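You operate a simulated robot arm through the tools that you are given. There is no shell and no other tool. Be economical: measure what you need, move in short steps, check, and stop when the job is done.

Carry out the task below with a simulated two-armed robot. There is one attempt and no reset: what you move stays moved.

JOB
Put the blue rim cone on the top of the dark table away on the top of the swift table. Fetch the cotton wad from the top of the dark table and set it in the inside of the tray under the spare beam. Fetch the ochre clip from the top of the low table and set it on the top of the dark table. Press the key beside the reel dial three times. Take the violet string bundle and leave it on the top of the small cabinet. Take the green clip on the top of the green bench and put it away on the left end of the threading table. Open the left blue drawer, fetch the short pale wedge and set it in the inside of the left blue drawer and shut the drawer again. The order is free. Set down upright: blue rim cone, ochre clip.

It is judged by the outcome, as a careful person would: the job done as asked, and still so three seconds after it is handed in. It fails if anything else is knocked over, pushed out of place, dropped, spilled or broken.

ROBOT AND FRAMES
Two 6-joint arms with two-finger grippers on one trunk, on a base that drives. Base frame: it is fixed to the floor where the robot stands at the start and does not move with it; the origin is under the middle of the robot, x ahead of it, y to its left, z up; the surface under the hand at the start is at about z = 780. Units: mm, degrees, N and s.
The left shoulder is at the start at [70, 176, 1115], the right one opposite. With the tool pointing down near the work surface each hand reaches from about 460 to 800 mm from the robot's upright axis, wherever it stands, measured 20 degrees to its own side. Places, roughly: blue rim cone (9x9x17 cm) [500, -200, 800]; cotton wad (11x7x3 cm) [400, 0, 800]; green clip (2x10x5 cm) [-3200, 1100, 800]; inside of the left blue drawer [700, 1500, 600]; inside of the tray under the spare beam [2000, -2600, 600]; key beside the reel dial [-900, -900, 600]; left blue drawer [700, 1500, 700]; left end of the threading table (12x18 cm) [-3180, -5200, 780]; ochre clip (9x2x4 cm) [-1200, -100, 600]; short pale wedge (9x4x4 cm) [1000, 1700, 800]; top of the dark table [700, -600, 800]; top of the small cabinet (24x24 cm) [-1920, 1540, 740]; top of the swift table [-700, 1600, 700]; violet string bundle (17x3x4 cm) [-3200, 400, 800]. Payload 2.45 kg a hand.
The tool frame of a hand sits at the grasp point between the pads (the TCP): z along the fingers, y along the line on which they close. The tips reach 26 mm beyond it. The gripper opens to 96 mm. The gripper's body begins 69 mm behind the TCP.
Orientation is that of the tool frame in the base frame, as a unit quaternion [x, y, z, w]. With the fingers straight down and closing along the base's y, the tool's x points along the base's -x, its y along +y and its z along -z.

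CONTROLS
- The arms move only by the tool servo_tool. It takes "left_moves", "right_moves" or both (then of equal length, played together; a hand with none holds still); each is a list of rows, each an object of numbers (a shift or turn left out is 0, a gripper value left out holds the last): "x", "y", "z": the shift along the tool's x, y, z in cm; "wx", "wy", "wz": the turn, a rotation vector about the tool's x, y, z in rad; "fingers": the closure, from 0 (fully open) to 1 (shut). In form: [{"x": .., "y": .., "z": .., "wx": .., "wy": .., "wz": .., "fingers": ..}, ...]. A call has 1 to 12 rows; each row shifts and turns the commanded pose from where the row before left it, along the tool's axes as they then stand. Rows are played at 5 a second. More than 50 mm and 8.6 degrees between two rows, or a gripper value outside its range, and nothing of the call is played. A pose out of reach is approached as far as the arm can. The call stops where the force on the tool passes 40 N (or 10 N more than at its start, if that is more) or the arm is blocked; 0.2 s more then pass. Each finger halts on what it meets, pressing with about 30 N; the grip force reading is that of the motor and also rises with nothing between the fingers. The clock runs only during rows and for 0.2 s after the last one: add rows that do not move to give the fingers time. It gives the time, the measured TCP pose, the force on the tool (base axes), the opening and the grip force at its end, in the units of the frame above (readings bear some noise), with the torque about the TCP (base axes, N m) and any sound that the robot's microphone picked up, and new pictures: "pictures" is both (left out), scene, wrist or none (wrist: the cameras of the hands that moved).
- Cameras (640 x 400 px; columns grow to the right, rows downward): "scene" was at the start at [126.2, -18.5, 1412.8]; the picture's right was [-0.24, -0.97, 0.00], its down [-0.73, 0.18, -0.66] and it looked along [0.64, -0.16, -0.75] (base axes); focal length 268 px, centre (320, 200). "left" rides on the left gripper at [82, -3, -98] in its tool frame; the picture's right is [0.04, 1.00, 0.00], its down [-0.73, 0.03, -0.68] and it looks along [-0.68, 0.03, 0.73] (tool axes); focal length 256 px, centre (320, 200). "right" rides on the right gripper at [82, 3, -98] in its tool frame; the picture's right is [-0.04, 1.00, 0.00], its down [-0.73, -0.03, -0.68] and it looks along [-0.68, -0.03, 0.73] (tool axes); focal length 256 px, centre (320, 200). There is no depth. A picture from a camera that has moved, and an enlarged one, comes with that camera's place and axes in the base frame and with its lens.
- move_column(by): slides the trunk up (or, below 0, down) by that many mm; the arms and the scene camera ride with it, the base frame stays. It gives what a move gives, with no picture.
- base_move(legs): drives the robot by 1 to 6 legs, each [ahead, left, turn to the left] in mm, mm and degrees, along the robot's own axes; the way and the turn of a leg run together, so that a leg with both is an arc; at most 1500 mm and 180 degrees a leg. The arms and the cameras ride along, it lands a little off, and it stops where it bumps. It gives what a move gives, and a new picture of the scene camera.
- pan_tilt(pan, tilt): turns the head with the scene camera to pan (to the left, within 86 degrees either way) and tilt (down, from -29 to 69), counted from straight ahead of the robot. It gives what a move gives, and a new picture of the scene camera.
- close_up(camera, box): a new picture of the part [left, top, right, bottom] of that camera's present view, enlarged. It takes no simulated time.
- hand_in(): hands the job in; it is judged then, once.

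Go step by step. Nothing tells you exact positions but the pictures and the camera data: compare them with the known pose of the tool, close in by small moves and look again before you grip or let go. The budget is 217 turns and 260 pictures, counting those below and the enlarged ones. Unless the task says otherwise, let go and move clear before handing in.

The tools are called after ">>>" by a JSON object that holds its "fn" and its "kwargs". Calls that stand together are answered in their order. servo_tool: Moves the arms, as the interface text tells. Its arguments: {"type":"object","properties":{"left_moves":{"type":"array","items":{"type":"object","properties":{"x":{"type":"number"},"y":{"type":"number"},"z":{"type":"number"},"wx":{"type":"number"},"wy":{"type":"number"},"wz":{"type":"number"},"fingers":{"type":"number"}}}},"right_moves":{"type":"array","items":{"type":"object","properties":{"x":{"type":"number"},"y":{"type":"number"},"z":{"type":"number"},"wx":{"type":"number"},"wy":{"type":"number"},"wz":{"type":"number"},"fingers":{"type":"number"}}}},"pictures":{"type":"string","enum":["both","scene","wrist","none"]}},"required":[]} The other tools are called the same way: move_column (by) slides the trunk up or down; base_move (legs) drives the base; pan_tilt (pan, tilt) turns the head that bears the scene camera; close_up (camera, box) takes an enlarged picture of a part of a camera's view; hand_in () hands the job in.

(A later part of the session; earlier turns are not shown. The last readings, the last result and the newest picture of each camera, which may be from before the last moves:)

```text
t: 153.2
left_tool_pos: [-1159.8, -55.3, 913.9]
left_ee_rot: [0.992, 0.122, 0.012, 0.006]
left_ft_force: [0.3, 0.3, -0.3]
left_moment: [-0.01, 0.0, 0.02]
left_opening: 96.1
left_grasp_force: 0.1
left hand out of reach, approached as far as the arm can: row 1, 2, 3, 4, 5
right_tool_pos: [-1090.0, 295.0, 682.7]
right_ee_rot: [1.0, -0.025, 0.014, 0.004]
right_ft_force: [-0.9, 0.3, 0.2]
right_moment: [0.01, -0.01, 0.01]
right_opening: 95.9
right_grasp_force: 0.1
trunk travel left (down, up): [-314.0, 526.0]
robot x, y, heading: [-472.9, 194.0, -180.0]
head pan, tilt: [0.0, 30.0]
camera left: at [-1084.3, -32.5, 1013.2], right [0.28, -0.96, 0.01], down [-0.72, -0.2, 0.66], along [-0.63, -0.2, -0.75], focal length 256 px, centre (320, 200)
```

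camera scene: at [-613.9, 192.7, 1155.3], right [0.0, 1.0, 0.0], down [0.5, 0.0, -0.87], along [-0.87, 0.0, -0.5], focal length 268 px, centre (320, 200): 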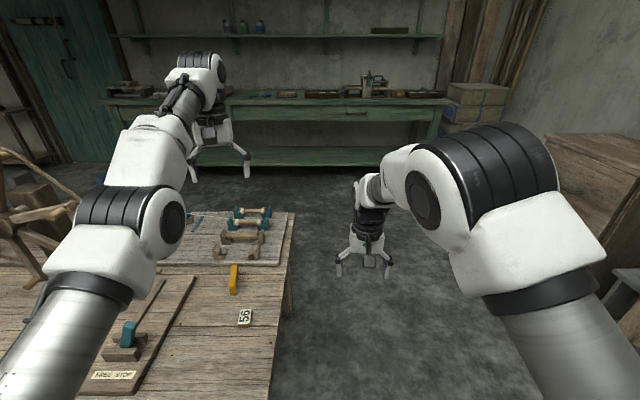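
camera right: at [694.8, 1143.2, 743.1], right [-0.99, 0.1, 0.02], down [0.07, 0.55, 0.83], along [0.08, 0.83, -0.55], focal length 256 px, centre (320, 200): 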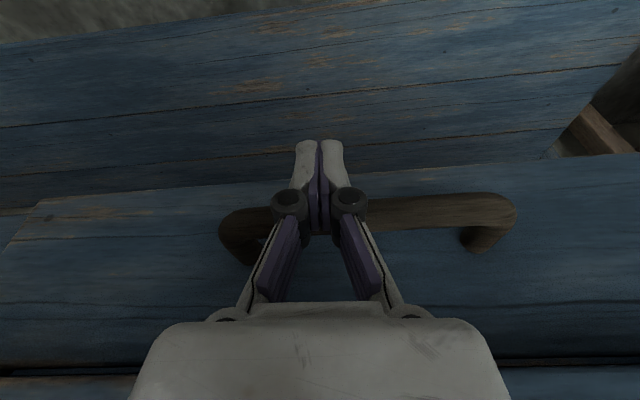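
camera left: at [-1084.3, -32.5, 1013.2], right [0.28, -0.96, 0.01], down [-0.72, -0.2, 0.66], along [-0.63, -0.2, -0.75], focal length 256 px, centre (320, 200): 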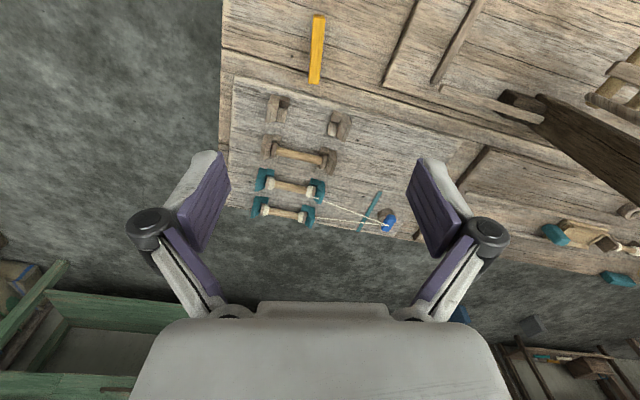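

The arm will not go down from here; I try drawing it in a little first and see whether it frees up.

>>> {"fn": "servo_tool", "kwargs": {"left_moves": [{"x": 4}, {"x": 4}, {"x": 4}, {"z": 4}, {"z": 4}, {}], "pictures": "none"}}

```text
t: 154.6
left_tool_pos: [-1161.1, -21.8, 911.7]
left_ee_rot: [0.992, 0.122, 0.013, 0.006]
left_ft_force: [0.1, -0.2, 0.2]
left_moment: [-0.02, 0.0, 0.04]
left_opening: 96.1
left_grasp_force: 0.1
left hand out of reach, approached as far as the arm can: row 1, 2, 3, 4, 5
right_tool_pos: [-1088.7, 295.0, 682.8]
right_ee_rot: [1.0, -0.025, 0.014, 0.003]
right_ft_force: [0.2, 0.3, -0.4]
right_moment: [0.01, -0.03, -0.03]
right_opening: 96.1
right_grasp_force: 0.1
trunk travel left (down, up): [-314.0, 526.0]
robot x, y, heading: [-474.4, 190.3, -179.9]
head pan, tilt: [0.0, 30.0]
```

>>> {"fn": "servo_tool", "kwargs": {"left_moves": [{"wz": 0.14}, {"wz": 0.14}, {"wz": 0.14}, {"z": 3}, {"z": 3}, {}], "pictures": "scene"}}

```text
t: 156.0
left_tool_pos: [-1159.6, -22.2, 917.0]
left_ee_rot: [0.996, -0.088, 0.011, 0.003]
left_ft_force: [-0.4, -0.4, -0.3]
left_moment: [0.02, -0.01, -0.03]
left_opening: 96.3
left_grasp_force: 0.1
left hand out of reach, approached as far as the arm can: row 1, 4, 5
right_tool_pos: [-1089.2, 294.9, 684.1]
right_ee_rot: [1.0, -0.026, 0.015, 0.004]
right_ft_force: [-0.2, 0.0, -0.1]
right_moment: [0.01, 0.04, 0.02]
right_opening: 96.1
right_grasp_force: 0.2
trunk travel left (down, up): [-314.0, 526.0]
robot x, y, heading: [-473.1, 194.0, -180.2]
head pan, tilt: [0.0, 30.0]
camera scene: at [-614.1, 192.7, 1155.2], right [0.0, 1.0, 0.0], down [0.5, 0.0, -0.87], along [-0.87, 0.0, -0.5], focal length 268 px, centre (320, 200)
```

scene: 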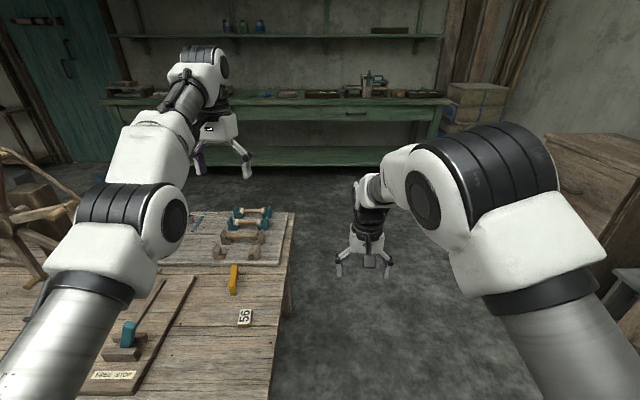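

>>> {"fn": "servo_tool", "kwargs": {"left_moves": [{"z": -3}, {"z": -3}, {}], "pictures": "none"}}

>>> {"fn": "servo_tool", "kwargs": {"left_moves": [{"y": -4}, {"y": -4}, {"y": -4}, {}], "pictures": "none"}}

>>> {"fn": "servo_tool", "kwargs": {"left_moves": [{"z": 4}, {"z": 4}, {"z": 4}, {}], "pictures": "none"}}

```text
t: 156.8
left_tool_pos: [-1145.4, -20.9, 957.2]
left_ee_rot: [0.996, -0.088, -0.002, 0.003]
left_ft_force: [-0.2, 0.3, 0.2]
left_moment: [0.03, -0.03, 0.03]
left_opening: 95.9
left_grasp_force: 0.1
left hand out of reach, approached as far as the arm can: row 1, 2
right_tool_pos: [-1089.5, 295.8, 681.8]
right_ee_rot: [1.0, -0.025, 0.015, 0.004]
right_ft_force: [-0.5, -0.2, -0.2]
right_moment: [-0.01, -0.03, 0.02]
right_opening: 96.0
right_grasp_force: 0.1
trunk travel left (down, up): [-314.0, 526.0]
robot x, y, heading: [-475.2, 189.3, -179.9]
head pan, tilt: [0.0, 30.0]
```

```text
t: 157.8
left_tool_pos: [-1134.9, 95.1, 943.5]
left_ee_rot: [0.996, -0.087, 0.0, 0.003]
left_ft_force: [-0.1, 0.2, 0.4]
left_moment: [0.01, -0.03, -0.02]
left_opening: 96.2
left_grasp_force: 0.0
left hand out of reach, approached as far as the arm can: row 1, 2
right_tool_pos: [-1090.4, 294.0, 682.6]
right_ee_rot: [1.0, -0.025, 0.015, 0.005]
right_ft_force: [0.0, 0.3, -1.0]
right_moment: [-0.01, -0.01, -0.01]
right_opening: 95.9
right_grasp_force: 0.1
trunk travel left (down, up): [-314.0, 526.0]
robot x, y, heading: [-474.1, 193.8, -180.1]
head pan, tilt: [0.0, 30.0]
```

```text
t: 158.8
left_tool_pos: [-1135.7, 97.0, 825.6]
left_ee_rot: [0.996, -0.088, -0.001, 0.004]
left_ft_force: [0.2, 0.1, 0.0]
left_moment: [0.01, -0.03, -0.01]
left_opening: 96.0
left_grasp_force: 0.0
right_tool_pos: [-1090.0, 295.3, 683.0]
right_ee_rot: [1.0, -0.025, 0.015, 0.003]
right_ft_force: [0.1, -0.4, 0.2]
right_moment: [-0.02, 0.0, -0.01]
right_opening: 96.0
right_grasp_force: 0.1
trunk travel left (down, up): [-314.0, 526.0]
robot x, y, heading: [-473.3, 192.2, -180.1]
head pan, tilt: [0.0, 30.0]
```

At this nearer y it moves freely. I descend here to z≈720, restore the yaw, and then move across over the clip.

>>> {"fn": "servo_tool", "kwargs": {"left_moves": [{"z": 4}, {"z": 4}, {"z": 2.5}, {"wz": -0.134}, {"wz": -0.134}, {"wz": -0.134}, {"x": -1.5, "y": 3.6}, {"x": -1.5, "y": 3.6}, {"x": -1.5, "y": 3.6}, {"x": -1.5, "y": 3.6}, {}], "pictures": "wrist"}}

```text
t: 161.2
left_tool_pos: [-1165.4, -58.1, 724.5]
left_ee_rot: [0.994, 0.113, -0.002, 0.004]
left_ft_force: [0.0, 0.6, -0.1]
left_moment: [0.0, 0.0, -0.02]
left_opening: 96.0
left_grasp_force: 0.2
right_tool_pos: [-1089.3, 295.4, 683.9]
right_ee_rot: [1.0, -0.026, 0.015, 0.004]
right_ft_force: [-0.4, -0.3, 0.5]
right_moment: [-0.03, 0.02, -0.02]
right_opening: 96.2
right_grasp_force: 0.0
trunk travel left (down, up): [-314.0, 526.0]
robot x, y, heading: [-469.0, 193.0, -180.2]
head pan, tilt: [0.0, 30.0]
camera left: at [-1084.6, -36.8, 821.2], right [0.26, -0.96, 0.01], down [-0.71, -0.19, 0.68], along [-0.66, -0.18, -0.73], focal length 256 px, centre (320, 200)
```

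left: 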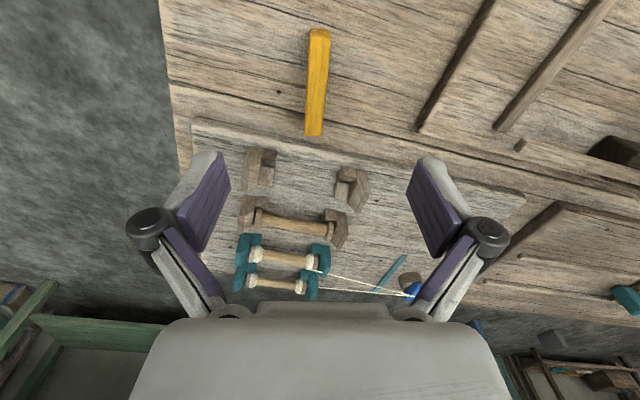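

Aligned on the clip ([-1166, -56], top z≈587). I descend and grip.

>>> {"fn": "servo_tool", "kwargs": {"left_moves": [{"z": 4.5}, {"z": 4.5}, {"z": 4}, {}], "pictures": "wrist"}}

```text
t: 162.2
left_tool_pos: [-1166.0, -59.2, 593.1]
left_ee_rot: [0.994, 0.113, -0.003, 0.004]
left_ft_force: [0.9, -0.7, 0.0]
left_moment: [-0.01, -0.01, 0.0]
left_opening: 95.7
left_grasp_force: 0.0
right_tool_pos: [-1089.4, 296.5, 683.6]
right_ee_rot: [1.0, -0.026, 0.015, 0.004]
right_ft_force: [0.2, -0.3, -0.1]
right_moment: [0.0, -0.03, 0.0]
right_opening: 95.9
right_grasp_force: 0.1
trunk travel left (down, up): [-314.0, 526.0]
robot x, y, heading: [-474.3, 193.3, -179.8]
head pan, tilt: [0.0, 30.0]
camera left: at [-1085.1, -37.5, 689.8], right [0.26, -0.96, 0.01], down [-0.71, -0.19, 0.68], along [-0.66, -0.18, -0.73], focal length 256 px, centre (320, 200)
```

left: 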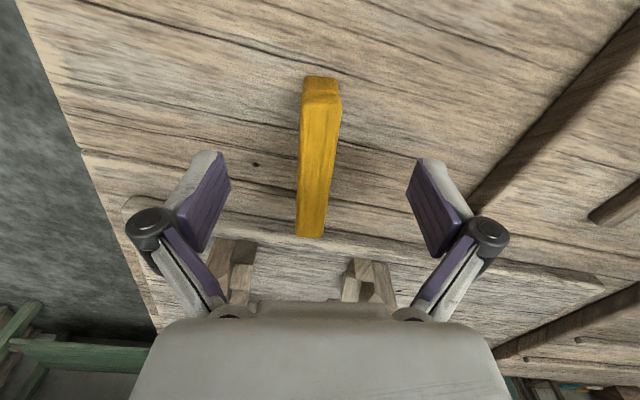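

>>> {"fn": "servo_tool", "kwargs": {"left_moves": [{"z": 1.3}, {}, {"fingers": 1}, {}, {}, {}, {"z": -1}, {"z": -4}, {"z": -4}, {}], "pictures": "wrist"}}

```text
t: 164.4
left_tool_pos: [-1165.1, -59.2, 670.4]
left_ee_rot: [0.993, 0.114, -0.001, 0.004]
left_ft_force: [0.0, -0.6, 0.6]
left_moment: [-0.01, -0.01, 0.0]
left_opening: 15.7
left_grasp_force: 30.6
right_tool_pos: [-1089.8, 294.3, 682.6]
right_ee_rot: [1.0, -0.025, 0.016, 0.005]
right_ft_force: [-0.3, -0.1, 0.1]
right_moment: [-0.03, -0.01, -0.01]
right_opening: 96.0
right_grasp_force: 0.0
trunk travel left (down, up): [-314.0, 526.0]
robot x, y, heading: [-473.2, 190.7, -180.0]
head pan, tilt: [0.0, 30.0]
camera left: at [-1085.4, -38.1, 766.5], right [0.26, -0.96, 0.01], down [-0.71, -0.19, 0.68], along [-0.66, -0.18, -0.73], focal length 256 px, centre (320, 200)
```

left: 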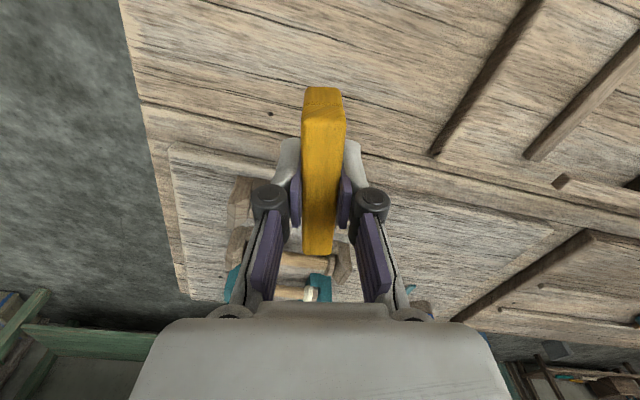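

The ochre clip is held. I bring it in and up, back off, and look left for the reel dial.

>>> {"fn": "servo_tool", "kwargs": {"left_moves": [{"z": -4}, {"z": -3}, {"y": -4}, {"y": -4}, {"y": -4}, {"z": -4}, {"z": -4}, {}], "right_moves": [{"z": -4}, {"z": -4}, {"z": -4}, {"z": -3}, {}, {}, {}, {}], "pictures": "none"}}

>>> {"fn": "base_move", "kwargs": {"legs": [[-250, 0, 0]]}}

>>> {"fn": "pan_tilt", "kwargs": {"pan": 45, "tilt": 25}}

```text
t: 166.2
left_tool_pos: [-1188.3, 57.6, 816.8]
left_ee_rot: [0.994, 0.113, -0.001, 0.004]
left_ft_force: [0.4, 0.3, -0.4]
left_moment: [0.01, 0.03, -0.02]
left_opening: 15.9
left_grasp_force: 30.2
right_tool_pos: [-1094.4, 295.9, 834.6]
right_ee_rot: [1.0, -0.025, 0.015, 0.004]
right_ft_force: [-0.6, 0.1, -0.2]
right_moment: [0.0, 0.01, 0.0]
right_opening: 96.1
right_grasp_force: 0.1
trunk travel left (down, up): [-314.0, 526.0]
robot x, y, heading: [-471.6, 191.7, -179.8]
head pan, tilt: [0.0, 30.0]
```

```text
t: 168.0
left_tool_pos: [-943.2, 53.6, 818.0]
left_ee_rot: [0.993, 0.116, -0.002, 0.003]
left_ft_force: [-0.1, -0.3, 1.5]
left_moment: [0.03, 0.03, -0.04]
left_opening: 16.0
left_grasp_force: 29.8
right_tool_pos: [-851.5, 292.0, 835.8]
right_ee_rot: [1.0, -0.022, 0.015, 0.003]
right_ft_force: [0.8, -0.3, 0.9]
right_moment: [-0.02, 0.04, -0.01]
right_opening: 95.8
right_grasp_force: 0.0
trunk travel left (down, up): [-314.0, 526.0]
robot x, y, heading: [-232.1, 194.0, -179.6]
head pan, tilt: [0.0, 30.0]
camera scene: at [-369.7, 192.8, 1155.4], right [-0.01, 1.0, 0.0], down [0.5, 0.0, -0.87], along [-0.87, -0.01, -0.5], focal length 268 px, centre (320, 200)
```

scene: 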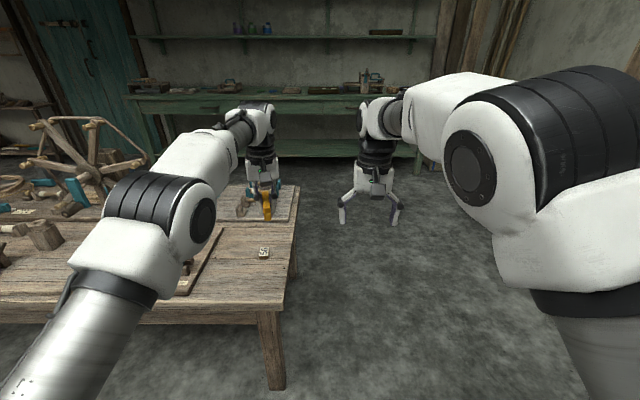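

```text
t: 169.1
left_tool_pos: [-942.9, 54.5, 816.2]
left_ee_rot: [0.993, 0.116, -0.002, 0.004]
left_ft_force: [-0.3, 0.5, -0.4]
left_moment: [0.03, -0.02, 0.03]
left_opening: 15.7
left_grasp_force: 29.5
right_tool_pos: [-852.1, 293.1, 834.9]
right_ee_rot: [1.0, -0.022, 0.014, 0.004]
right_ft_force: [-1.2, -0.4, 0.0]
right_moment: [-0.02, -0.04, 0.02]
right_opening: 96.3
right_grasp_force: 0.0
trunk travel left (down, up): [-314.0, 526.0]
robot x, y, heading: [-230.2, 192.7, -179.7]
head pan, tilt: [45.0, 25.0]
camera scene: at [-345.0, 127.9, 1163.2], right [-0.71, 0.7, 0.0], down [0.3, 0.3, -0.91], along [-0.64, -0.64, -0.42], focal length 268 px, centre (320, 200)
```

scene: 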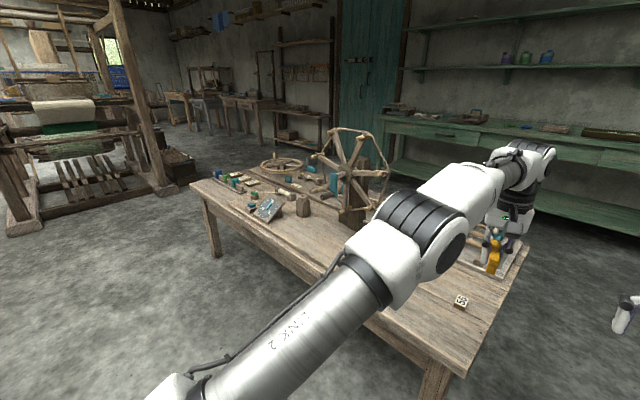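

The reel dial panel is on the far end of the low table, around [-980, -900]. I zoom in.

>>> {"fn": "close_up", "kwargs": {"camera": "scene", "box": [190, 160, 350, 260]}}

```text
4.00 times, centred on (270, 210) of scene
camera zoom: at [-345.0, 127.9, 1163.2], right [-0.71, 0.7, 0.0], down [0.3, 0.3, -0.91], along [-0.64, -0.64, -0.42], focal length 1071 px, centre (520, 160)
```

zoom: 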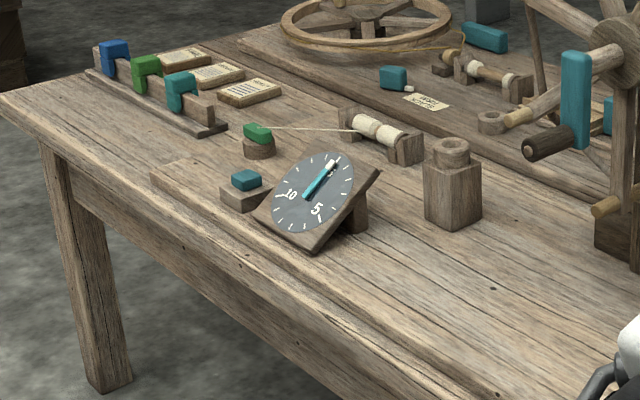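

The key is the teal block on its wooden base, beside the dial, at about [-938, -940]. I pull both hands in and strafe along the table.

>>> {"fn": "servo_tool", "kwargs": {"left_moves": [{"x": 4.6}, {"x": 4.6}, {"x": 4.6}, {"x": 4.6}, {"x": 3}, {}], "right_moves": [{"x": 4}, {"x": 4}, {"x": 3}, {}, {}, {}], "pictures": "none"}}

>>> {"fn": "base_move", "kwargs": {"legs": [[0, 1340, 0]]}}

>>> {"fn": "pan_tilt", "kwargs": {"pan": 0, "tilt": 35}}

```text
t: 170.5
left_tool_pos: [-747.4, 80.9, 822.8]
left_ee_rot: [0.992, 0.127, 0.005, -0.025]
left_ft_force: [0.3, 0.3, -0.4]
left_moment: [-0.03, 0.0, 0.0]
left_opening: 15.9
left_grasp_force: 30.2
left hand out of reach, approached as far as the arm can: row 5
right_tool_pos: [-745.7, 294.2, 842.5]
right_ee_rot: [0.999, -0.029, 0.016, 0.023]
right_ft_force: [-1.0, 0.0, 0.6]
right_moment: [0.01, 0.03, 0.02]
right_opening: 96.0
right_grasp_force: 0.1
trunk travel left (down, up): [-314.0, 526.0]
robot x, y, heading: [-222.1, 192.1, -179.7]
head pan, tilt: [45.0, 25.0]
```

```text
t: 177.3
left_tool_pos: [-744.7, -1268.3, 825.7]
left_ee_rot: [0.992, 0.124, 0.001, -0.024]
left_ft_force: [0.4, 0.5, -0.3]
left_moment: [0.03, 0.02, -0.03]
left_opening: 15.8
left_grasp_force: 30.0
right_tool_pos: [-741.0, -1056.1, 842.8]
right_ee_rot: [0.999, -0.033, 0.015, 0.024]
right_ft_force: [0.3, 0.8, -1.2]
right_moment: [0.01, 0.03, -0.01]
right_opening: 96.0
right_grasp_force: 0.1
trunk travel left (down, up): [-314.0, 526.0]
robot x, y, heading: [-223.8, -1160.5, 179.9]
head pan, tilt: [45.0, 25.0]
camera scene: at [-341.2, -1224.9, 1163.2], right [-0.71, 0.71, 0.0], down [0.3, 0.3, -0.91], along [-0.64, -0.64, -0.42], focal length 268 px, centre (320, 200)
```

scene: 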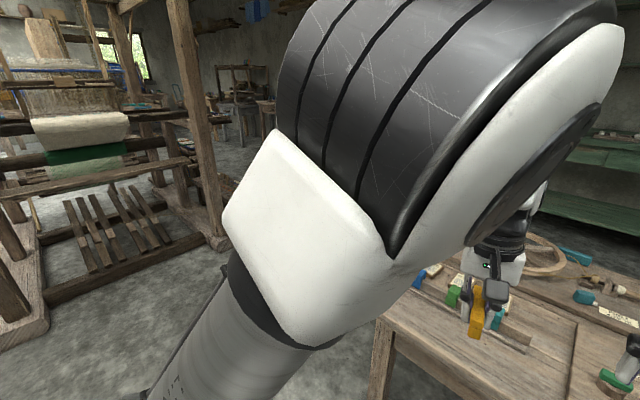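

```text
t: 178.4
left_tool_pos: [-744.1, -1269.5, 827.3]
left_ee_rot: [0.992, 0.124, 0.002, -0.028]
left_ft_force: [-0.9, -0.5, -1.0]
left_moment: [-0.01, 0.01, -0.01]
left_opening: 15.8
left_grasp_force: 30.2
right_tool_pos: [-740.6, -1053.8, 843.4]
right_ee_rot: [0.999, -0.035, 0.015, 0.026]
right_ft_force: [0.1, 0.0, -0.6]
right_moment: [0.02, 0.03, -0.04]
right_opening: 95.9
right_grasp_force: 0.1
trunk travel left (down, up): [-314.0, 526.0]
robot x, y, heading: [-223.5, -1157.8, 180.0]
head pan, tilt: [0.0, 35.0]
camera scene: at [-364.0, -1159.5, 1147.5], right [0.0, 1.0, 0.0], down [0.57, 0.0, -0.82], along [-0.82, 0.0, -0.57], focal length 268 px, centre (320, 200)
```

scene: 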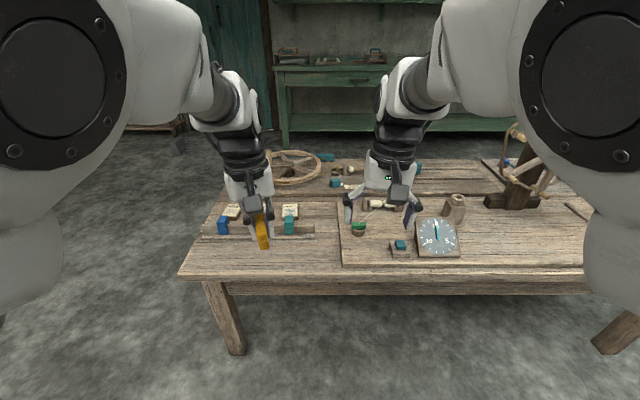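

>>> {"fn": "close_up", "kwargs": {"camera": "scene", "box": [330, 180, 490, 280]}}

```text
4.00 times, centred on (410, 230) of scene
camera zoom: at [-364.0, -1159.5, 1147.5], right [0.0, 1.0, 0.0], down [0.57, 0.0, -0.82], along [-0.82, 0.0, -0.57], focal length 1071 px, centre (-40, 80)
```

zoom: 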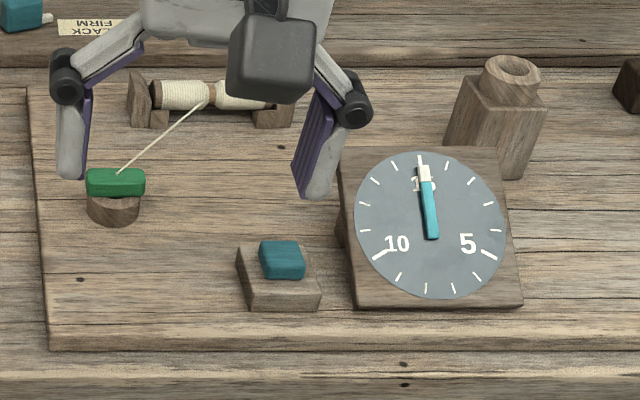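

The key is the teal button left of the dial, at about [-942, -919]; the dial's hand stands at the top. I drive up, close the right fingers and place them over the button.

>>> {"fn": "base_move", "kwargs": {"legs": [[140, 0, 0]]}}

>>> {"fn": "servo_tool", "kwargs": {"right_moves": [{"wx": 0.053, "wy": -0.028, "fingers": 1}, {"x": -2.2, "y": -4.3}, {"x": -2.2, "y": -4.3}, {"x": -2.2, "y": -4.3}, {"z": 4.5}, {"z": 4.5}, {"z": 4.5}, {}], "pictures": "both"}}

```text
t: 179.7
left_tool_pos: [-885.4, -1270.1, 826.1]
left_ee_rot: [0.992, 0.124, 0.003, -0.027]
left_ft_force: [0.0, -0.3, -0.7]
left_moment: [0.0, -0.03, -0.01]
left_opening: 15.7
left_grasp_force: 30.6
right_tool_pos: [-881.9, -1054.7, 842.4]
right_ee_rot: [0.999, -0.033, 0.015, 0.028]
right_ft_force: [-0.5, 0.2, -0.4]
right_moment: [-0.02, -0.02, -0.01]
right_opening: 96.0
right_grasp_force: 0.1
trunk travel left (down, up): [-314.0, 526.0]
robot x, y, heading: [-365.9, -1156.9, -180.0]
head pan, tilt: [0.0, 35.0]
camera scene: at [-505.0, -1159.6, 1147.2], right [0.0, 1.0, 0.0], down [0.57, 0.0, -0.82], along [-0.82, 0.0, -0.57], focal length 268 px, centre (320, 200)
```

scene: 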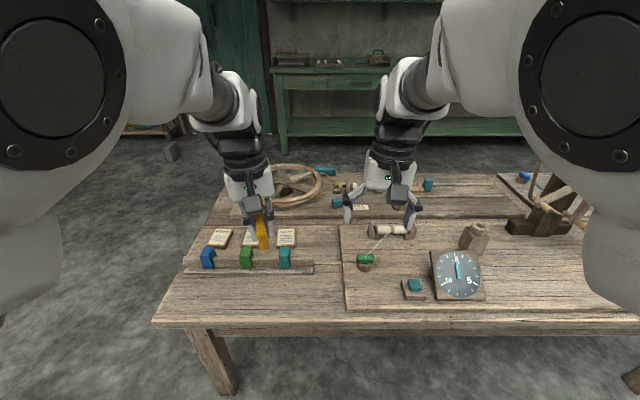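

```text
t: 181.5
left_tool_pos: [-883.0, -1269.2, 827.5]
left_ee_rot: [0.992, 0.125, 0.001, -0.028]
left_ft_force: [0.0, 0.0, 0.1]
left_moment: [-0.03, 0.02, 0.0]
left_opening: 16.0
left_grasp_force: 29.8
right_tool_pos: [-937.8, -918.9, 707.0]
right_ee_rot: [0.999, -0.033, 0.001, -0.001]
right_ft_force: [0.1, 0.3, 1.5]
right_moment: [-0.01, -0.02, -0.01]
right_opening: 0.1
right_grasp_force: 28.7
trunk travel left (down, up): [-314.0, 526.0]
robot x, y, heading: [-365.1, -1153.9, -180.1]
head pan, tilt: [0.0, 35.0]
camera scene: at [-503.2, -1159.6, 1147.5], right [0.0, 1.0, 0.0], down [0.57, 0.0, -0.82], along [-0.82, 0.0, -0.57], focal length 268 px, centre (320, 200)
camera right: at [-857.7, -928.4, 804.9], right [-0.11, -0.99, 0.0], down [-0.73, 0.08, 0.68], along [-0.67, 0.07, -0.74], focal length 256 px, centre (320, 200)
```

scene: 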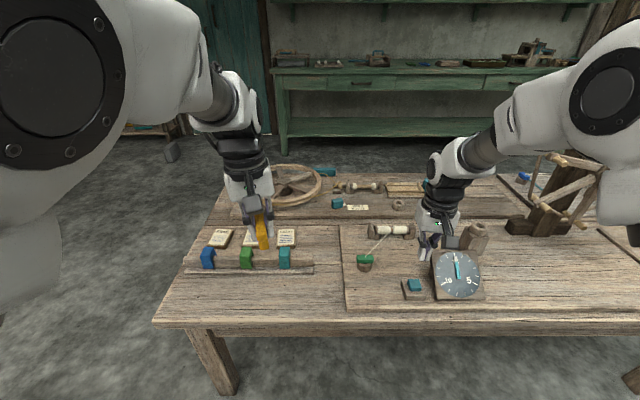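
right: 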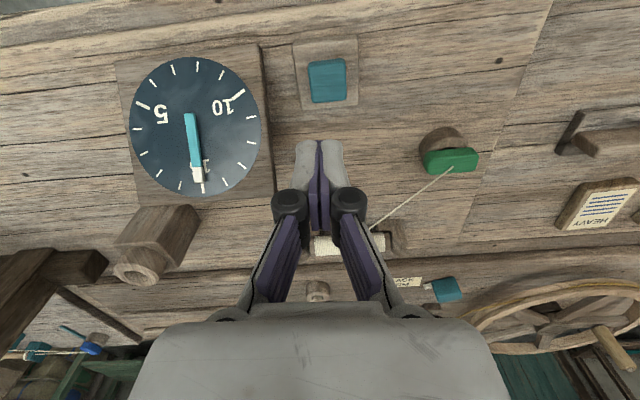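

The button is at about [-926, -928], top near z≈600. I shift over it, come down to just above, and look again.

>>> {"fn": "servo_tool", "kwargs": {"right_moves": [{"x": 1.2, "y": 0.8}, {"z": 3.5}, {"z": 2.5}, {}], "pictures": "wrist"}}

>>> {"fn": "close_up", "kwargs": {"camera": "scene", "box": [370, 220, 500, 310]}}

```text
t: 182.5
left_tool_pos: [-883.8, -1270.1, 825.9]
left_ee_rot: [0.992, 0.124, 0.002, -0.028]
left_ft_force: [0.5, 1.2, 0.1]
left_moment: [-0.01, 0.0, -0.02]
left_opening: 15.6
left_grasp_force: 30.2
right_tool_pos: [-926.1, -928.3, 648.1]
right_ee_rot: [0.999, -0.034, 0.002, 0.0]
right_ft_force: [0.3, -0.2, 0.8]
right_moment: [-0.02, -0.02, -0.02]
right_opening: 0.0
right_grasp_force: 28.5
trunk travel left (down, up): [-314.0, 526.0]
robot x, y, heading: [-363.1, -1157.1, -180.0]
head pan, tilt: [0.0, 35.0]
camera right: at [-845.4, -937.8, 746.7], right [-0.11, -0.99, 0.0], down [-0.73, 0.08, 0.68], along [-0.67, 0.07, -0.74], focal length 256 px, centre (320, 200)
```

right: 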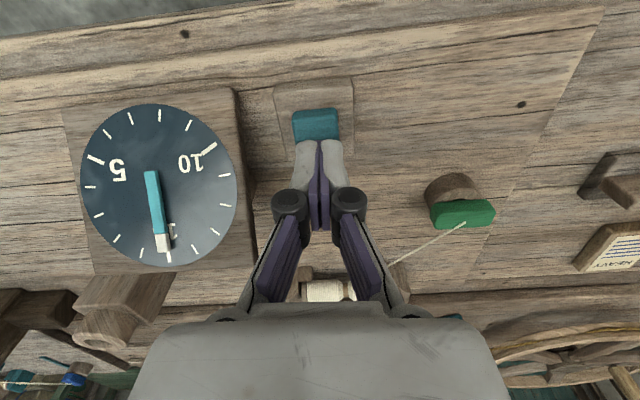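

```text
4.44 times, centred on (435, 265) of scene
camera zoom: at [-503.6, -1159.5, 1147.5], right [0.0, 1.0, 0.0], down [0.57, 0.0, -0.82], along [-0.82, 0.0, -0.57], focal length 1190 px, centre (-191, -89)
```

zoom: 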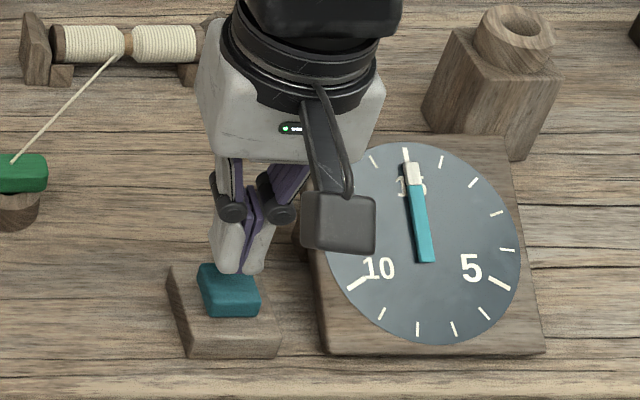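

The tips are over the button. I press down gently in small steps.

>>> {"fn": "servo_tool", "kwargs": {"right_moves": [{"z": 1.5}, {"z": 0.5}, {"z": 0.5}, {"z": 0.4}, {}], "pictures": "wrist"}}

```text
t: 183.7
left_tool_pos: [-883.7, -1271.0, 828.1]
left_ee_rot: [0.992, 0.124, 0.002, -0.027]
left_ft_force: [0.5, 0.3, -0.6]
left_moment: [0.01, 0.0, 0.01]
left_opening: 15.9
left_grasp_force: 30.2
right_tool_pos: [-925.4, -929.7, 621.3]
right_ee_rot: [0.999, -0.033, 0.0, -0.001]
right_ft_force: [-2.6, 0.7, 9.5]
right_moment: [0.02, 0.07, 0.02]
right_opening: 6.2
right_grasp_force: 28.3
trunk travel left (down, up): [-314.0, 526.0]
robot x, y, heading: [-365.0, -1164.0, -179.8]
head pan, tilt: [0.0, 35.0]
heard: click
camera right: at [-844.7, -938.6, 718.6], right [-0.11, -0.99, 0.0], down [-0.73, 0.08, 0.68], along [-0.67, 0.07, -0.74], focal length 256 px, centre (320, 200)
```

right: 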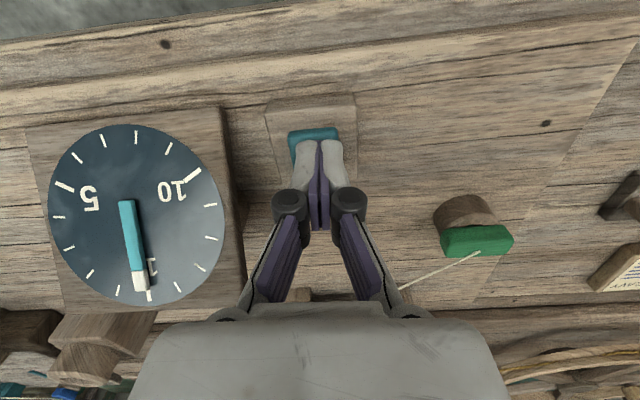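

One click. I raise fully, check, then press again.

>>> {"fn": "servo_tool", "kwargs": {"right_moves": [{"z": -1.5}, {"z": -1}, {}, {}], "pictures": "none"}}

>>> {"fn": "close_up", "kwargs": {"camera": "scene", "box": [370, 220, 500, 310]}}

```text
t: 184.7
left_tool_pos: [-884.1, -1270.1, 826.4]
left_ee_rot: [0.992, 0.126, 0.002, -0.028]
left_ft_force: [-0.2, -0.7, 0.5]
left_moment: [-0.01, -0.01, 0.0]
left_opening: 16.0
left_grasp_force: 30.4
right_tool_pos: [-924.2, -930.3, 642.6]
right_ee_rot: [0.999, -0.033, 0.003, -0.001]
right_ft_force: [0.7, -1.0, 0.1]
right_moment: [-0.01, 0.0, 0.02]
right_opening: 0.0
right_grasp_force: 28.8
trunk travel left (down, up): [-314.0, 526.0]
robot x, y, heading: [-366.1, -1158.0, -179.9]
head pan, tilt: [0.0, 35.0]
```

```text
4.44 times, centred on (435, 265) of scene
camera zoom: at [-503.6, -1159.6, 1147.4], right [0.0, 1.0, 0.0], down [0.57, 0.0, -0.82], along [-0.82, 0.0, -0.57], focal length 1190 px, centre (-191, -89)
```

zoom: 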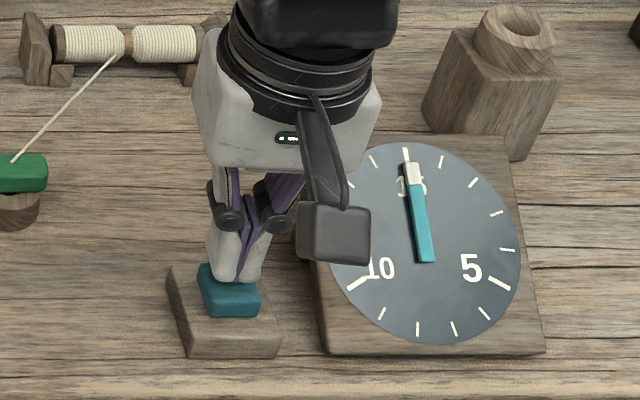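

>>> {"fn": "servo_tool", "kwargs": {"right_moves": [{"z": 1.3}, {"z": 0.6}, {"z": 0.5}, {"z": 0.2}, {}], "pictures": "none"}}

>>> {"fn": "servo_tool", "kwargs": {"right_moves": [{"z": -1.5}, {"z": -1.1}, {}, {}], "pictures": "none"}}

```text
t: 185.9
left_tool_pos: [-883.5, -1270.5, 827.6]
left_ee_rot: [0.992, 0.123, 0.001, -0.028]
left_ft_force: [0.2, -0.4, -0.1]
left_moment: [-0.03, 0.0, 0.03]
left_opening: 16.0
left_grasp_force: 30.5
right_tool_pos: [-925.4, -930.1, 618.3]
right_ee_rot: [0.999, -0.033, 0.001, 0.0]
right_ft_force: [-2.4, 4.5, 14.4]
right_moment: [0.11, 0.08, -0.01]
right_opening: 6.1
right_grasp_force: 28.2
trunk travel left (down, up): [-314.0, 526.0]
robot x, y, heading: [-359.0, -1161.4, -180.0]
head pan, tilt: [0.0, 35.0]
heard: click
```

```text
t: 186.9
left_tool_pos: [-883.8, -1270.1, 825.9]
left_ee_rot: [0.992, 0.125, 0.002, -0.028]
left_ft_force: [-0.4, 0.6, -0.5]
left_moment: [-0.01, -0.01, 0.0]
left_opening: 15.9
left_grasp_force: 30.7
right_tool_pos: [-924.8, -930.2, 645.5]
right_ee_rot: [0.999, -0.033, 0.003, 0.0]
right_ft_force: [-0.4, 0.8, -0.5]
right_moment: [0.0, 0.01, 0.06]
right_opening: 0.1
right_grasp_force: 28.6
trunk travel left (down, up): [-314.0, 526.0]
robot x, y, heading: [-363.1, -1159.6, -180.0]
head pan, tilt: [0.0, 35.0]
```

Second click heard and released. Now the third press.

>>> {"fn": "servo_tool", "kwargs": {"right_moves": [{"z": 1.4}, {"z": 0.6}, {"z": 0.5}, {"z": 0.3}, {}], "pictures": "none"}}

>>> {"fn": "servo_tool", "kwargs": {"right_moves": [{"z": -1.5}, {"z": -3}, {"z": -4}, {"z": -4}, {"z": -4}, {"z": -3}, {}], "pictures": "scene"}}

```text
t: 188.1
left_tool_pos: [-883.0, -1269.6, 828.0]
left_ee_rot: [0.992, 0.125, 0.0, -0.027]
left_ft_force: [-0.1, -0.2, -1.3]
left_moment: [0.02, 0.01, 0.02]
left_opening: 15.8
left_grasp_force: 29.8
right_tool_pos: [-924.3, -931.2, 617.7]
right_ee_rot: [0.999, -0.033, 0.0, -0.001]
right_ft_force: [-3.4, 2.4, 17.9]
right_moment: [0.08, 0.11, 0.03]
right_opening: 6.0
right_grasp_force: 28.1
trunk travel left (down, up): [-314.0, 526.0]
robot x, y, heading: [-364.1, -1158.2, -180.2]
head pan, tilt: [0.0, 35.0]
heard: click
```

```text
t: 189.7
left_tool_pos: [-884.1, -1270.2, 825.8]
left_ee_rot: [0.992, 0.125, 0.002, -0.027]
left_ft_force: [0.6, -1.3, -0.9]
left_moment: [-0.02, 0.03, 0.01]
left_opening: 16.0
left_grasp_force: 29.8
right_tool_pos: [-924.9, -931.8, 813.3]
right_ee_rot: [0.999, -0.034, 0.002, -0.001]
right_ft_force: [-1.6, 0.2, -0.2]
right_moment: [0.03, 0.01, -0.02]
right_opening: 0.0
right_grasp_force: 28.2
trunk travel left (down, up): [-314.0, 526.0]
robot x, y, heading: [-365.4, -1156.6, -180.1]
head pan, tilt: [0.0, 35.0]
camera scene: at [-503.8, -1159.5, 1147.4], right [0.0, 1.0, 0.0], down [0.57, 0.0, -0.82], along [-0.82, 0.0, -0.57], focal length 268 px, centre (320, 200)
```

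scene: 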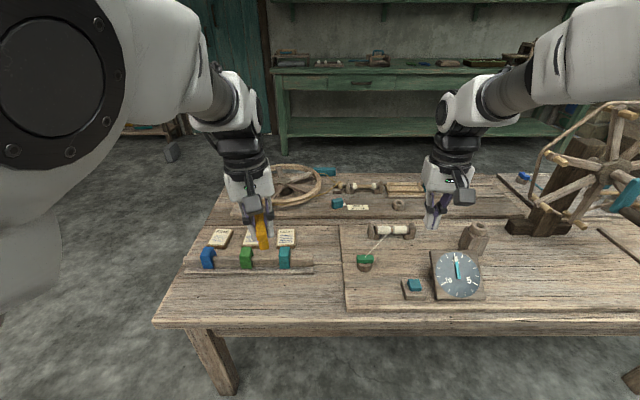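

All three clicks heard. Next I take the ochre clip to the dark table: trunk up for clearance, back off, strafe and turn around.

>>> {"fn": "move_column", "kwargs": {"by": 400}}

>>> {"fn": "base_move", "kwargs": {"legs": [[-200, 0, 0], [0, -850, 0], [0, 0, 180]]}}

>>> {"fn": "pan_tilt", "kwargs": {"pan": 0, "tilt": 45}}

```text
t: 193.5
left_tool_pos: [-883.5, -1270.9, 1226.8]
left_ee_rot: [0.992, 0.124, 0.002, -0.027]
left_ft_force: [0.3, 0.9, 0.1]
left_moment: [-0.01, 0.0, 0.02]
left_opening: 16.1
left_grasp_force: 30.4
right_tool_pos: [-925.6, -932.8, 1212.3]
right_ee_rot: [0.999, -0.033, 0.002, 0.0]
right_ft_force: [-0.4, 0.4, 0.3]
right_moment: [0.0, 0.0, 0.02]
right_opening: 0.0
right_grasp_force: 28.7
trunk travel left (down, up): [-714.0, 126.0]
robot x, y, heading: [-363.1, -1156.0, -179.9]
head pan, tilt: [0.0, 35.0]
```

```text
t: 206.4
left_tool_pos: [352.8, -230.4, 1227.0]
left_ee_rot: [-0.111, 0.993, -0.028, -0.002]
left_ft_force: [-1.1, -0.3, -0.2]
left_moment: [0.01, -0.02, 0.02]
left_opening: 15.7
left_grasp_force: 30.1
right_tool_pos: [384.5, -569.7, 1211.6]
right_ee_rot: [0.047, 0.999, 0.0, -0.002]
right_ft_force: [-0.6, 0.7, 0.3]
right_moment: [0.04, 0.03, -0.03]
right_opening: 0.1
right_grasp_force: 28.3
trunk travel left (down, up): [-714.0, 126.0]
robot x, y, heading: [-169.0, -326.4, -1.3]
head pan, tilt: [0.0, 35.0]
camera scene: at [-31.0, -330.6, 1547.4], right [-0.03, -1.0, 0.0], down [-0.57, 0.02, -0.82], along [0.82, -0.02, -0.57], focal length 268 px, centre (320, 200)
```

scene: 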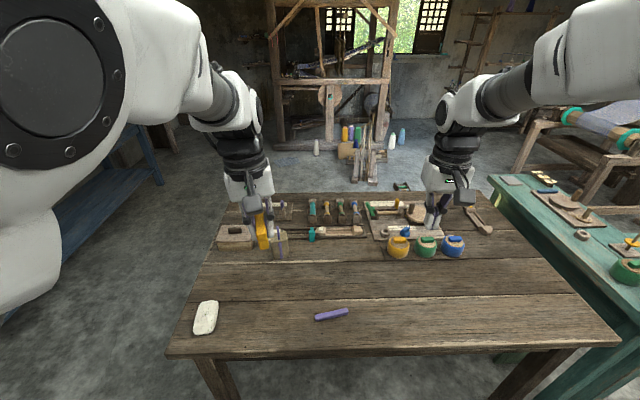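

```text
t: 207.2
left_tool_pos: [351.9, -230.5, 1228.0]
left_ee_rot: [-0.111, 0.993, -0.029, -0.002]
left_ft_force: [-0.1, 1.2, -0.4]
left_moment: [-0.05, 0.01, 0.02]
left_opening: 16.1
left_grasp_force: 29.8
right_tool_pos: [385.2, -569.2, 1213.2]
right_ee_rot: [0.047, 0.999, -0.001, -0.002]
right_ft_force: [-0.5, -0.4, 0.5]
right_moment: [-0.01, 0.02, -0.03]
right_opening: 0.1
right_grasp_force: 28.9
trunk travel left (down, up): [-714.0, 126.0]
robot x, y, heading: [-171.7, -326.7, -1.5]
head pan, tilt: [0.0, 45.0]
camera scene: at [-37.7, -330.3, 1532.7], right [-0.03, -1.0, 0.0], down [-0.71, 0.02, -0.71], along [0.71, -0.02, -0.71], focal length 268 px, centre (320, 200)
```

scene: 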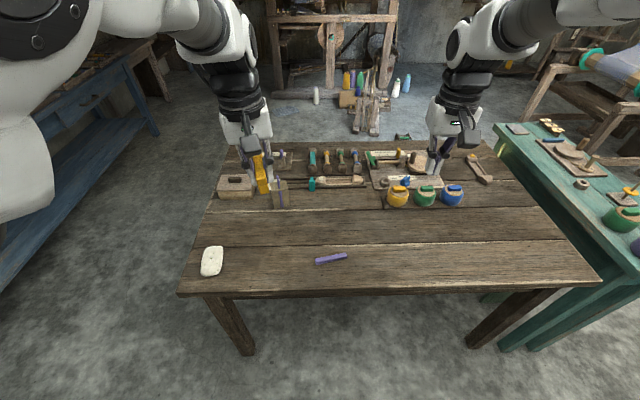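

The wad is at [436, 0] and the purple stick at [449, -381]. The spot near [500, -170] is free for the clip. I move over it and lower.

>>> {"fn": "servo_tool", "kwargs": {"left_moves": [{"wx": -0.058}, {"x": -4, "y": 0.7}, {"x": -4, "y": 0.7}, {"x": -4, "y": 0.7}, {"x": -3.7, "y": 0.5}, {}], "pictures": "none"}}

>>> {"fn": "move_column", "kwargs": {"by": -320}}

>>> {"fn": "servo_tool", "kwargs": {"left_moves": [{"z": 3}, {}], "pictures": "both"}}

```text
t: 208.6
left_tool_pos: [504.2, -167.1, 1227.3]
left_ee_rot: [-0.112, 0.994, 0.001, -0.006]
left_ft_force: [-0.3, 0.4, -0.5]
left_moment: [0.04, -0.03, 0.01]
left_opening: 16.0
left_grasp_force: 30.2
right_tool_pos: [383.7, -568.9, 1213.9]
right_ee_rot: [0.047, 0.999, -0.001, -0.002]
right_ft_force: [-0.2, 0.2, 0.1]
right_moment: [0.0, -0.01, 0.02]
right_opening: 0.2
right_grasp_force: 28.3
trunk travel left (down, up): [-714.0, 126.0]
robot x, y, heading: [-170.7, -326.8, -1.7]
head pan, tilt: [0.0, 45.0]
```

```text
t: 211.7
left_tool_pos: [503.8, -166.2, 905.0]
left_ee_rot: [-0.11, 0.994, 0.002, -0.006]
left_ft_force: [0.7, 0.0, -1.2]
left_moment: [0.02, 0.02, 0.05]
left_opening: 16.0
left_grasp_force: 29.9
right_tool_pos: [385.2, -568.9, 894.0]
right_ee_rot: [0.047, 0.999, -0.001, -0.003]
right_ft_force: [-0.3, 0.1, -0.2]
right_moment: [-0.04, -0.03, 0.01]
right_opening: 0.1
right_grasp_force: 28.1
trunk travel left (down, up): [-394.0, 446.0]
robot x, y, heading: [-171.7, -327.5, -1.3]
head pan, tilt: [0.0, 45.0]
```

```text
t: 212.3
left_tool_pos: [505.2, -165.9, 876.9]
left_ee_rot: [-0.11, 0.994, 0.001, -0.006]
left_ft_force: [0.5, 0.4, -0.6]
left_moment: [0.01, 0.02, 0.02]
left_opening: 15.8
left_grasp_force: 30.3
right_tool_pos: [384.7, -569.5, 892.2]
right_ee_rot: [0.047, 0.999, -0.001, -0.002]
right_ft_force: [0.4, 0.0, 0.2]
right_moment: [-0.01, -0.01, 0.03]
right_opening: 0.0
right_grasp_force: 28.0
trunk travel left (down, up): [-394.0, 446.0]
robot x, y, heading: [-165.8, -329.2, -1.3]
head pan, tilt: [0.0, 45.0]
camera scene: at [-38.3, -330.4, 1212.7], right [-0.03, -1.0, 0.0], down [-0.71, 0.02, -0.71], along [0.71, -0.02, -0.71], focal length 268 px, centre (320, 200)
camera left: at [427.5, -187.6, 974.3], right [-0.26, 0.97, 0.0], down [0.72, 0.19, 0.67], along [0.65, 0.18, -0.74], focal length 256 px, centre (320, 200)
```

scene: 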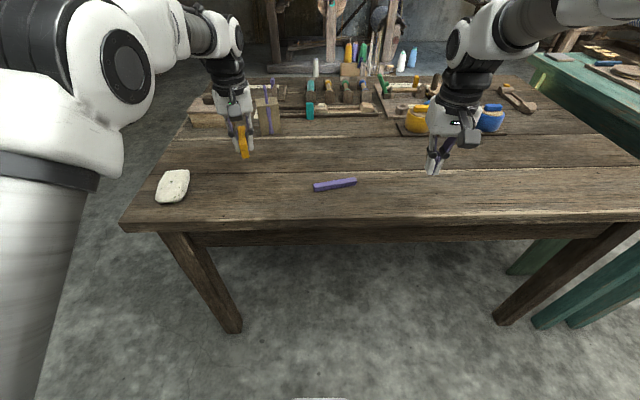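
left: 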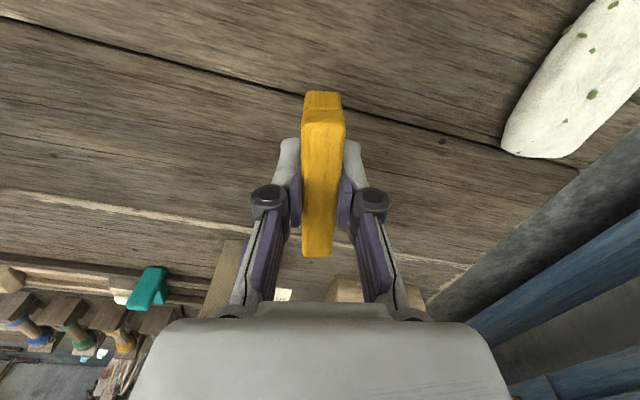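

The spot is free. I lower the clip to the table by feel.

>>> {"fn": "servo_tool", "kwargs": {"left_moves": [{"z": 3}, {"z": 1}, {"z": 0.6}, {"z": 0.5}, {"z": 0.5}, {"z": 0.4}, {}], "pictures": "wrist"}}

```text
t: 213.9
left_tool_pos: [504.3, -167.8, 815.5]
left_ee_rot: [-0.11, 0.994, 0.002, -0.006]
left_ft_force: [0.2, 0.3, -0.7]
left_moment: [-0.02, -0.04, -0.01]
left_opening: 15.7
left_grasp_force: 30.3
right_tool_pos: [385.5, -568.1, 892.8]
right_ee_rot: [0.047, 0.999, -0.001, -0.003]
right_ft_force: [0.0, -0.4, 0.6]
right_moment: [0.02, -0.03, 0.0]
right_opening: 0.1
right_grasp_force: 28.7
trunk travel left (down, up): [-394.0, 446.0]
robot x, y, heading: [-167.5, -330.5, -1.4]
head pan, tilt: [0.0, 45.0]
camera left: at [427.3, -188.8, 914.0], right [-0.26, 0.97, 0.0], down [0.72, 0.19, 0.67], along [0.65, 0.18, -0.74], focal length 256 px, centre (320, 200)
```

left: 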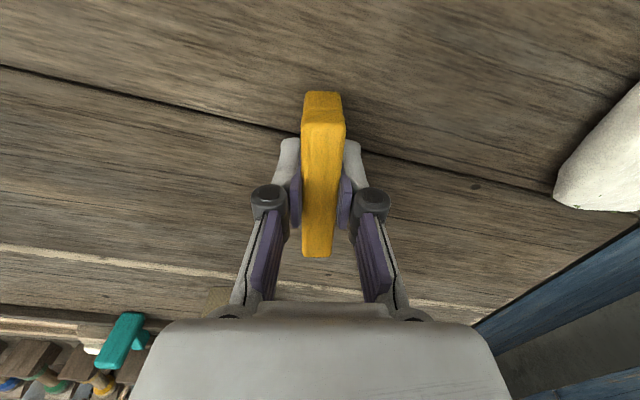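

>>> {"fn": "servo_tool", "kwargs": {"left_moves": [{"z": 0.4}, {"z": 0.4}, {"z": 0.4}, {"z": 0.4}, {"z": 0.4}, {"z": 0.4}, {}], "pictures": "none"}}

```text
t: 215.0
left_tool_pos: [502.4, -167.5, 806.8]
left_ee_rot: [-0.111, 0.994, 0.001, 0.002]
left_ft_force: [-7.3, 0.0, 16.9]
left_moment: [-0.17, 0.53, -0.07]
left_opening: 15.6
left_grasp_force: 30.4
right_tool_pos: [383.7, -568.9, 894.7]
right_ee_rot: [0.047, 0.999, 0.0, -0.001]
right_ft_force: [0.0, -0.1, -0.3]
right_moment: [0.0, 0.0, 0.03]
right_opening: 0.0
right_grasp_force: 28.2
trunk travel left (down, up): [-394.0, 446.0]
robot x, y, heading: [-169.1, -327.8, -1.5]
head pan, tilt: [0.0, 45.0]
stopped in row 5 (left hand): the force on the tool passed its limit at 44 N (the readings are from after the stop); the commanded pose is now the measured one
```

Touchdown at TCP z≈807. I release and rise.

>>> {"fn": "servo_tool", "kwargs": {"left_moves": [{"z": -0.1}, {"fingers": 0.75}, {"fingers": 0.4}, {"fingers": 0}, {}, {"z": -4}, {"z": -5}, {"z": -4}, {}], "pictures": "wrist"}}

>>> {"fn": "close_up", "kwargs": {"camera": "scene", "box": [140, 100, 300, 210]}}

```text
t: 217.0
left_tool_pos: [503.1, -168.3, 934.7]
left_ee_rot: [-0.11, 0.994, 0.001, -0.002]
left_ft_force: [-0.2, -0.3, -0.3]
left_moment: [0.01, -0.03, -0.01]
left_opening: 96.1
left_grasp_force: 0.2
right_tool_pos: [385.5, -568.9, 892.7]
right_ee_rot: [0.047, 0.999, -0.001, -0.003]
right_ft_force: [-0.3, 0.1, 0.2]
right_moment: [-0.04, -0.01, 0.01]
right_opening: 0.0
right_grasp_force: 28.4
trunk travel left (down, up): [-394.0, 446.0]
robot x, y, heading: [-164.7, -327.2, -1.6]
head pan, tilt: [0.0, 45.0]
camera left: at [424.9, -189.7, 1032.8], right [-0.26, 0.97, 0.0], down [0.71, 0.19, 0.68], along [0.65, 0.18, -0.74], focal length 256 px, centre (320, 200)
```

left: 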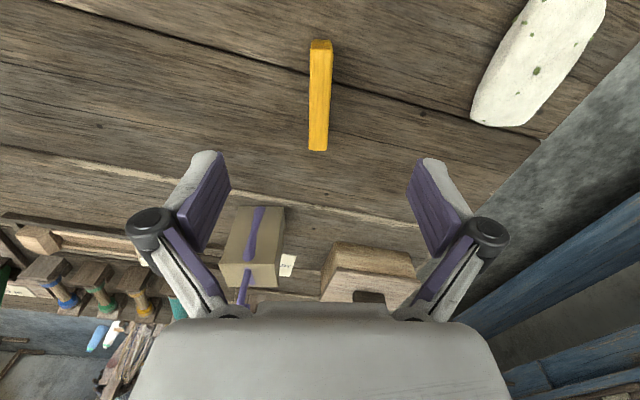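

```text
3.64 times, centred on (220, 155) of scene
camera zoom: at [-37.4, -330.1, 1212.6], right [-0.03, -1.0, 0.0], down [-0.71, 0.02, -0.71], along [0.71, -0.02, -0.71], focal length 973 px, centre (684, 364)
```

zoom: 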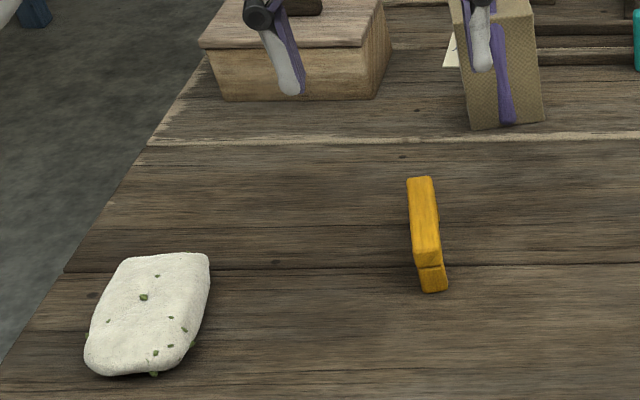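

The clip stands upright on the dark table. Now the wad: I move the left hand over it at about [434, -8].

>>> {"fn": "servo_tool", "kwargs": {"left_moves": [{"x": 0.8, "y": 4.3}, {"x": 0.8, "y": 4.3}, {"x": 0.8, "y": 4.3}, {"x": 0.8, "y": 4.2}, {"z": 4}, {}], "pictures": "wrist"}}

```text
t: 218.4
left_tool_pos: [434.6, -7.6, 895.9]
left_ee_rot: [-0.11, 0.994, 0.001, -0.001]
left_ft_force: [0.0, -0.8, -0.1]
left_moment: [0.01, -0.02, 0.0]
left_opening: 96.0
left_grasp_force: 0.1
right_tool_pos: [384.4, -567.2, 892.6]
right_ee_rot: [0.046, 0.999, -0.001, -0.002]
right_ft_force: [0.5, -0.1, 1.0]
right_moment: [-0.01, 0.02, 0.0]
right_opening: 0.0
right_grasp_force: 28.6
trunk travel left (down, up): [-394.0, 446.0]
robot x, y, heading: [-174.5, -325.7, -1.8]
head pan, tilt: [0.0, 45.0]
camera left: at [355.8, -29.5, 992.8], right [-0.26, 0.97, 0.0], down [0.71, 0.19, 0.68], along [0.65, 0.18, -0.74], focal length 256 px, centre (320, 200)
```

left: 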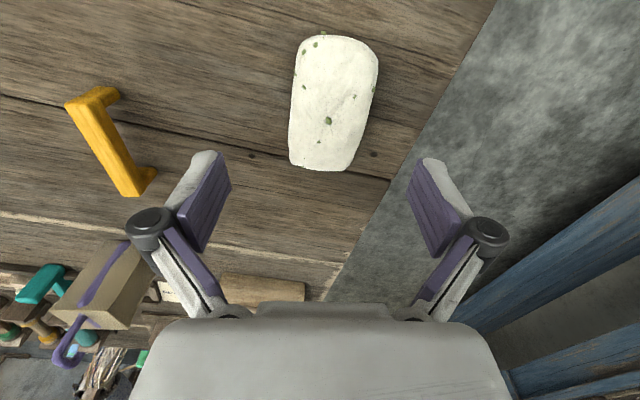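

>>> {"fn": "servo_tool", "kwargs": {"left_moves": [{"x": 0.6, "y": 0.9}, {"z": 4.5}, {"z": 3}, {"z": 1.2}, {}, {"fingers": 1}, {}, {}, {}, {}], "pictures": "wrist"}}

```text
t: 220.6
left_tool_pos: [426.5, -1.5, 808.9]
left_ee_rot: [-0.111, 0.994, 0.001, -0.001]
left_ft_force: [0.9, 0.8, 5.1]
left_moment: [0.08, 0.01, -0.11]
left_opening: 60.0
left_grasp_force: 30.1
right_tool_pos: [385.3, -567.7, 893.8]
right_ee_rot: [0.047, 0.999, -0.001, -0.001]
right_ft_force: [-0.4, -1.1, 0.0]
right_moment: [-0.01, 0.01, 0.03]
right_opening: 0.0
right_grasp_force: 28.4
trunk travel left (down, up): [-394.0, 446.0]
robot x, y, heading: [-168.4, -325.5, -1.5]
head pan, tilt: [0.0, 45.0]
camera left: at [349.6, -23.3, 906.3], right [-0.26, 0.97, 0.0], down [0.71, 0.19, 0.68], along [0.65, 0.18, -0.74], focal length 256 px, centre (320, 200)
```

left: 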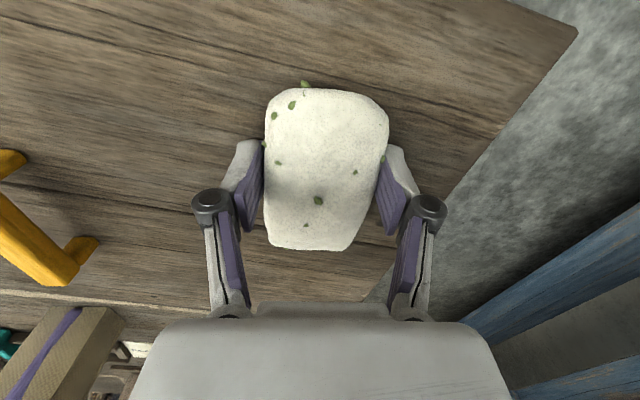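

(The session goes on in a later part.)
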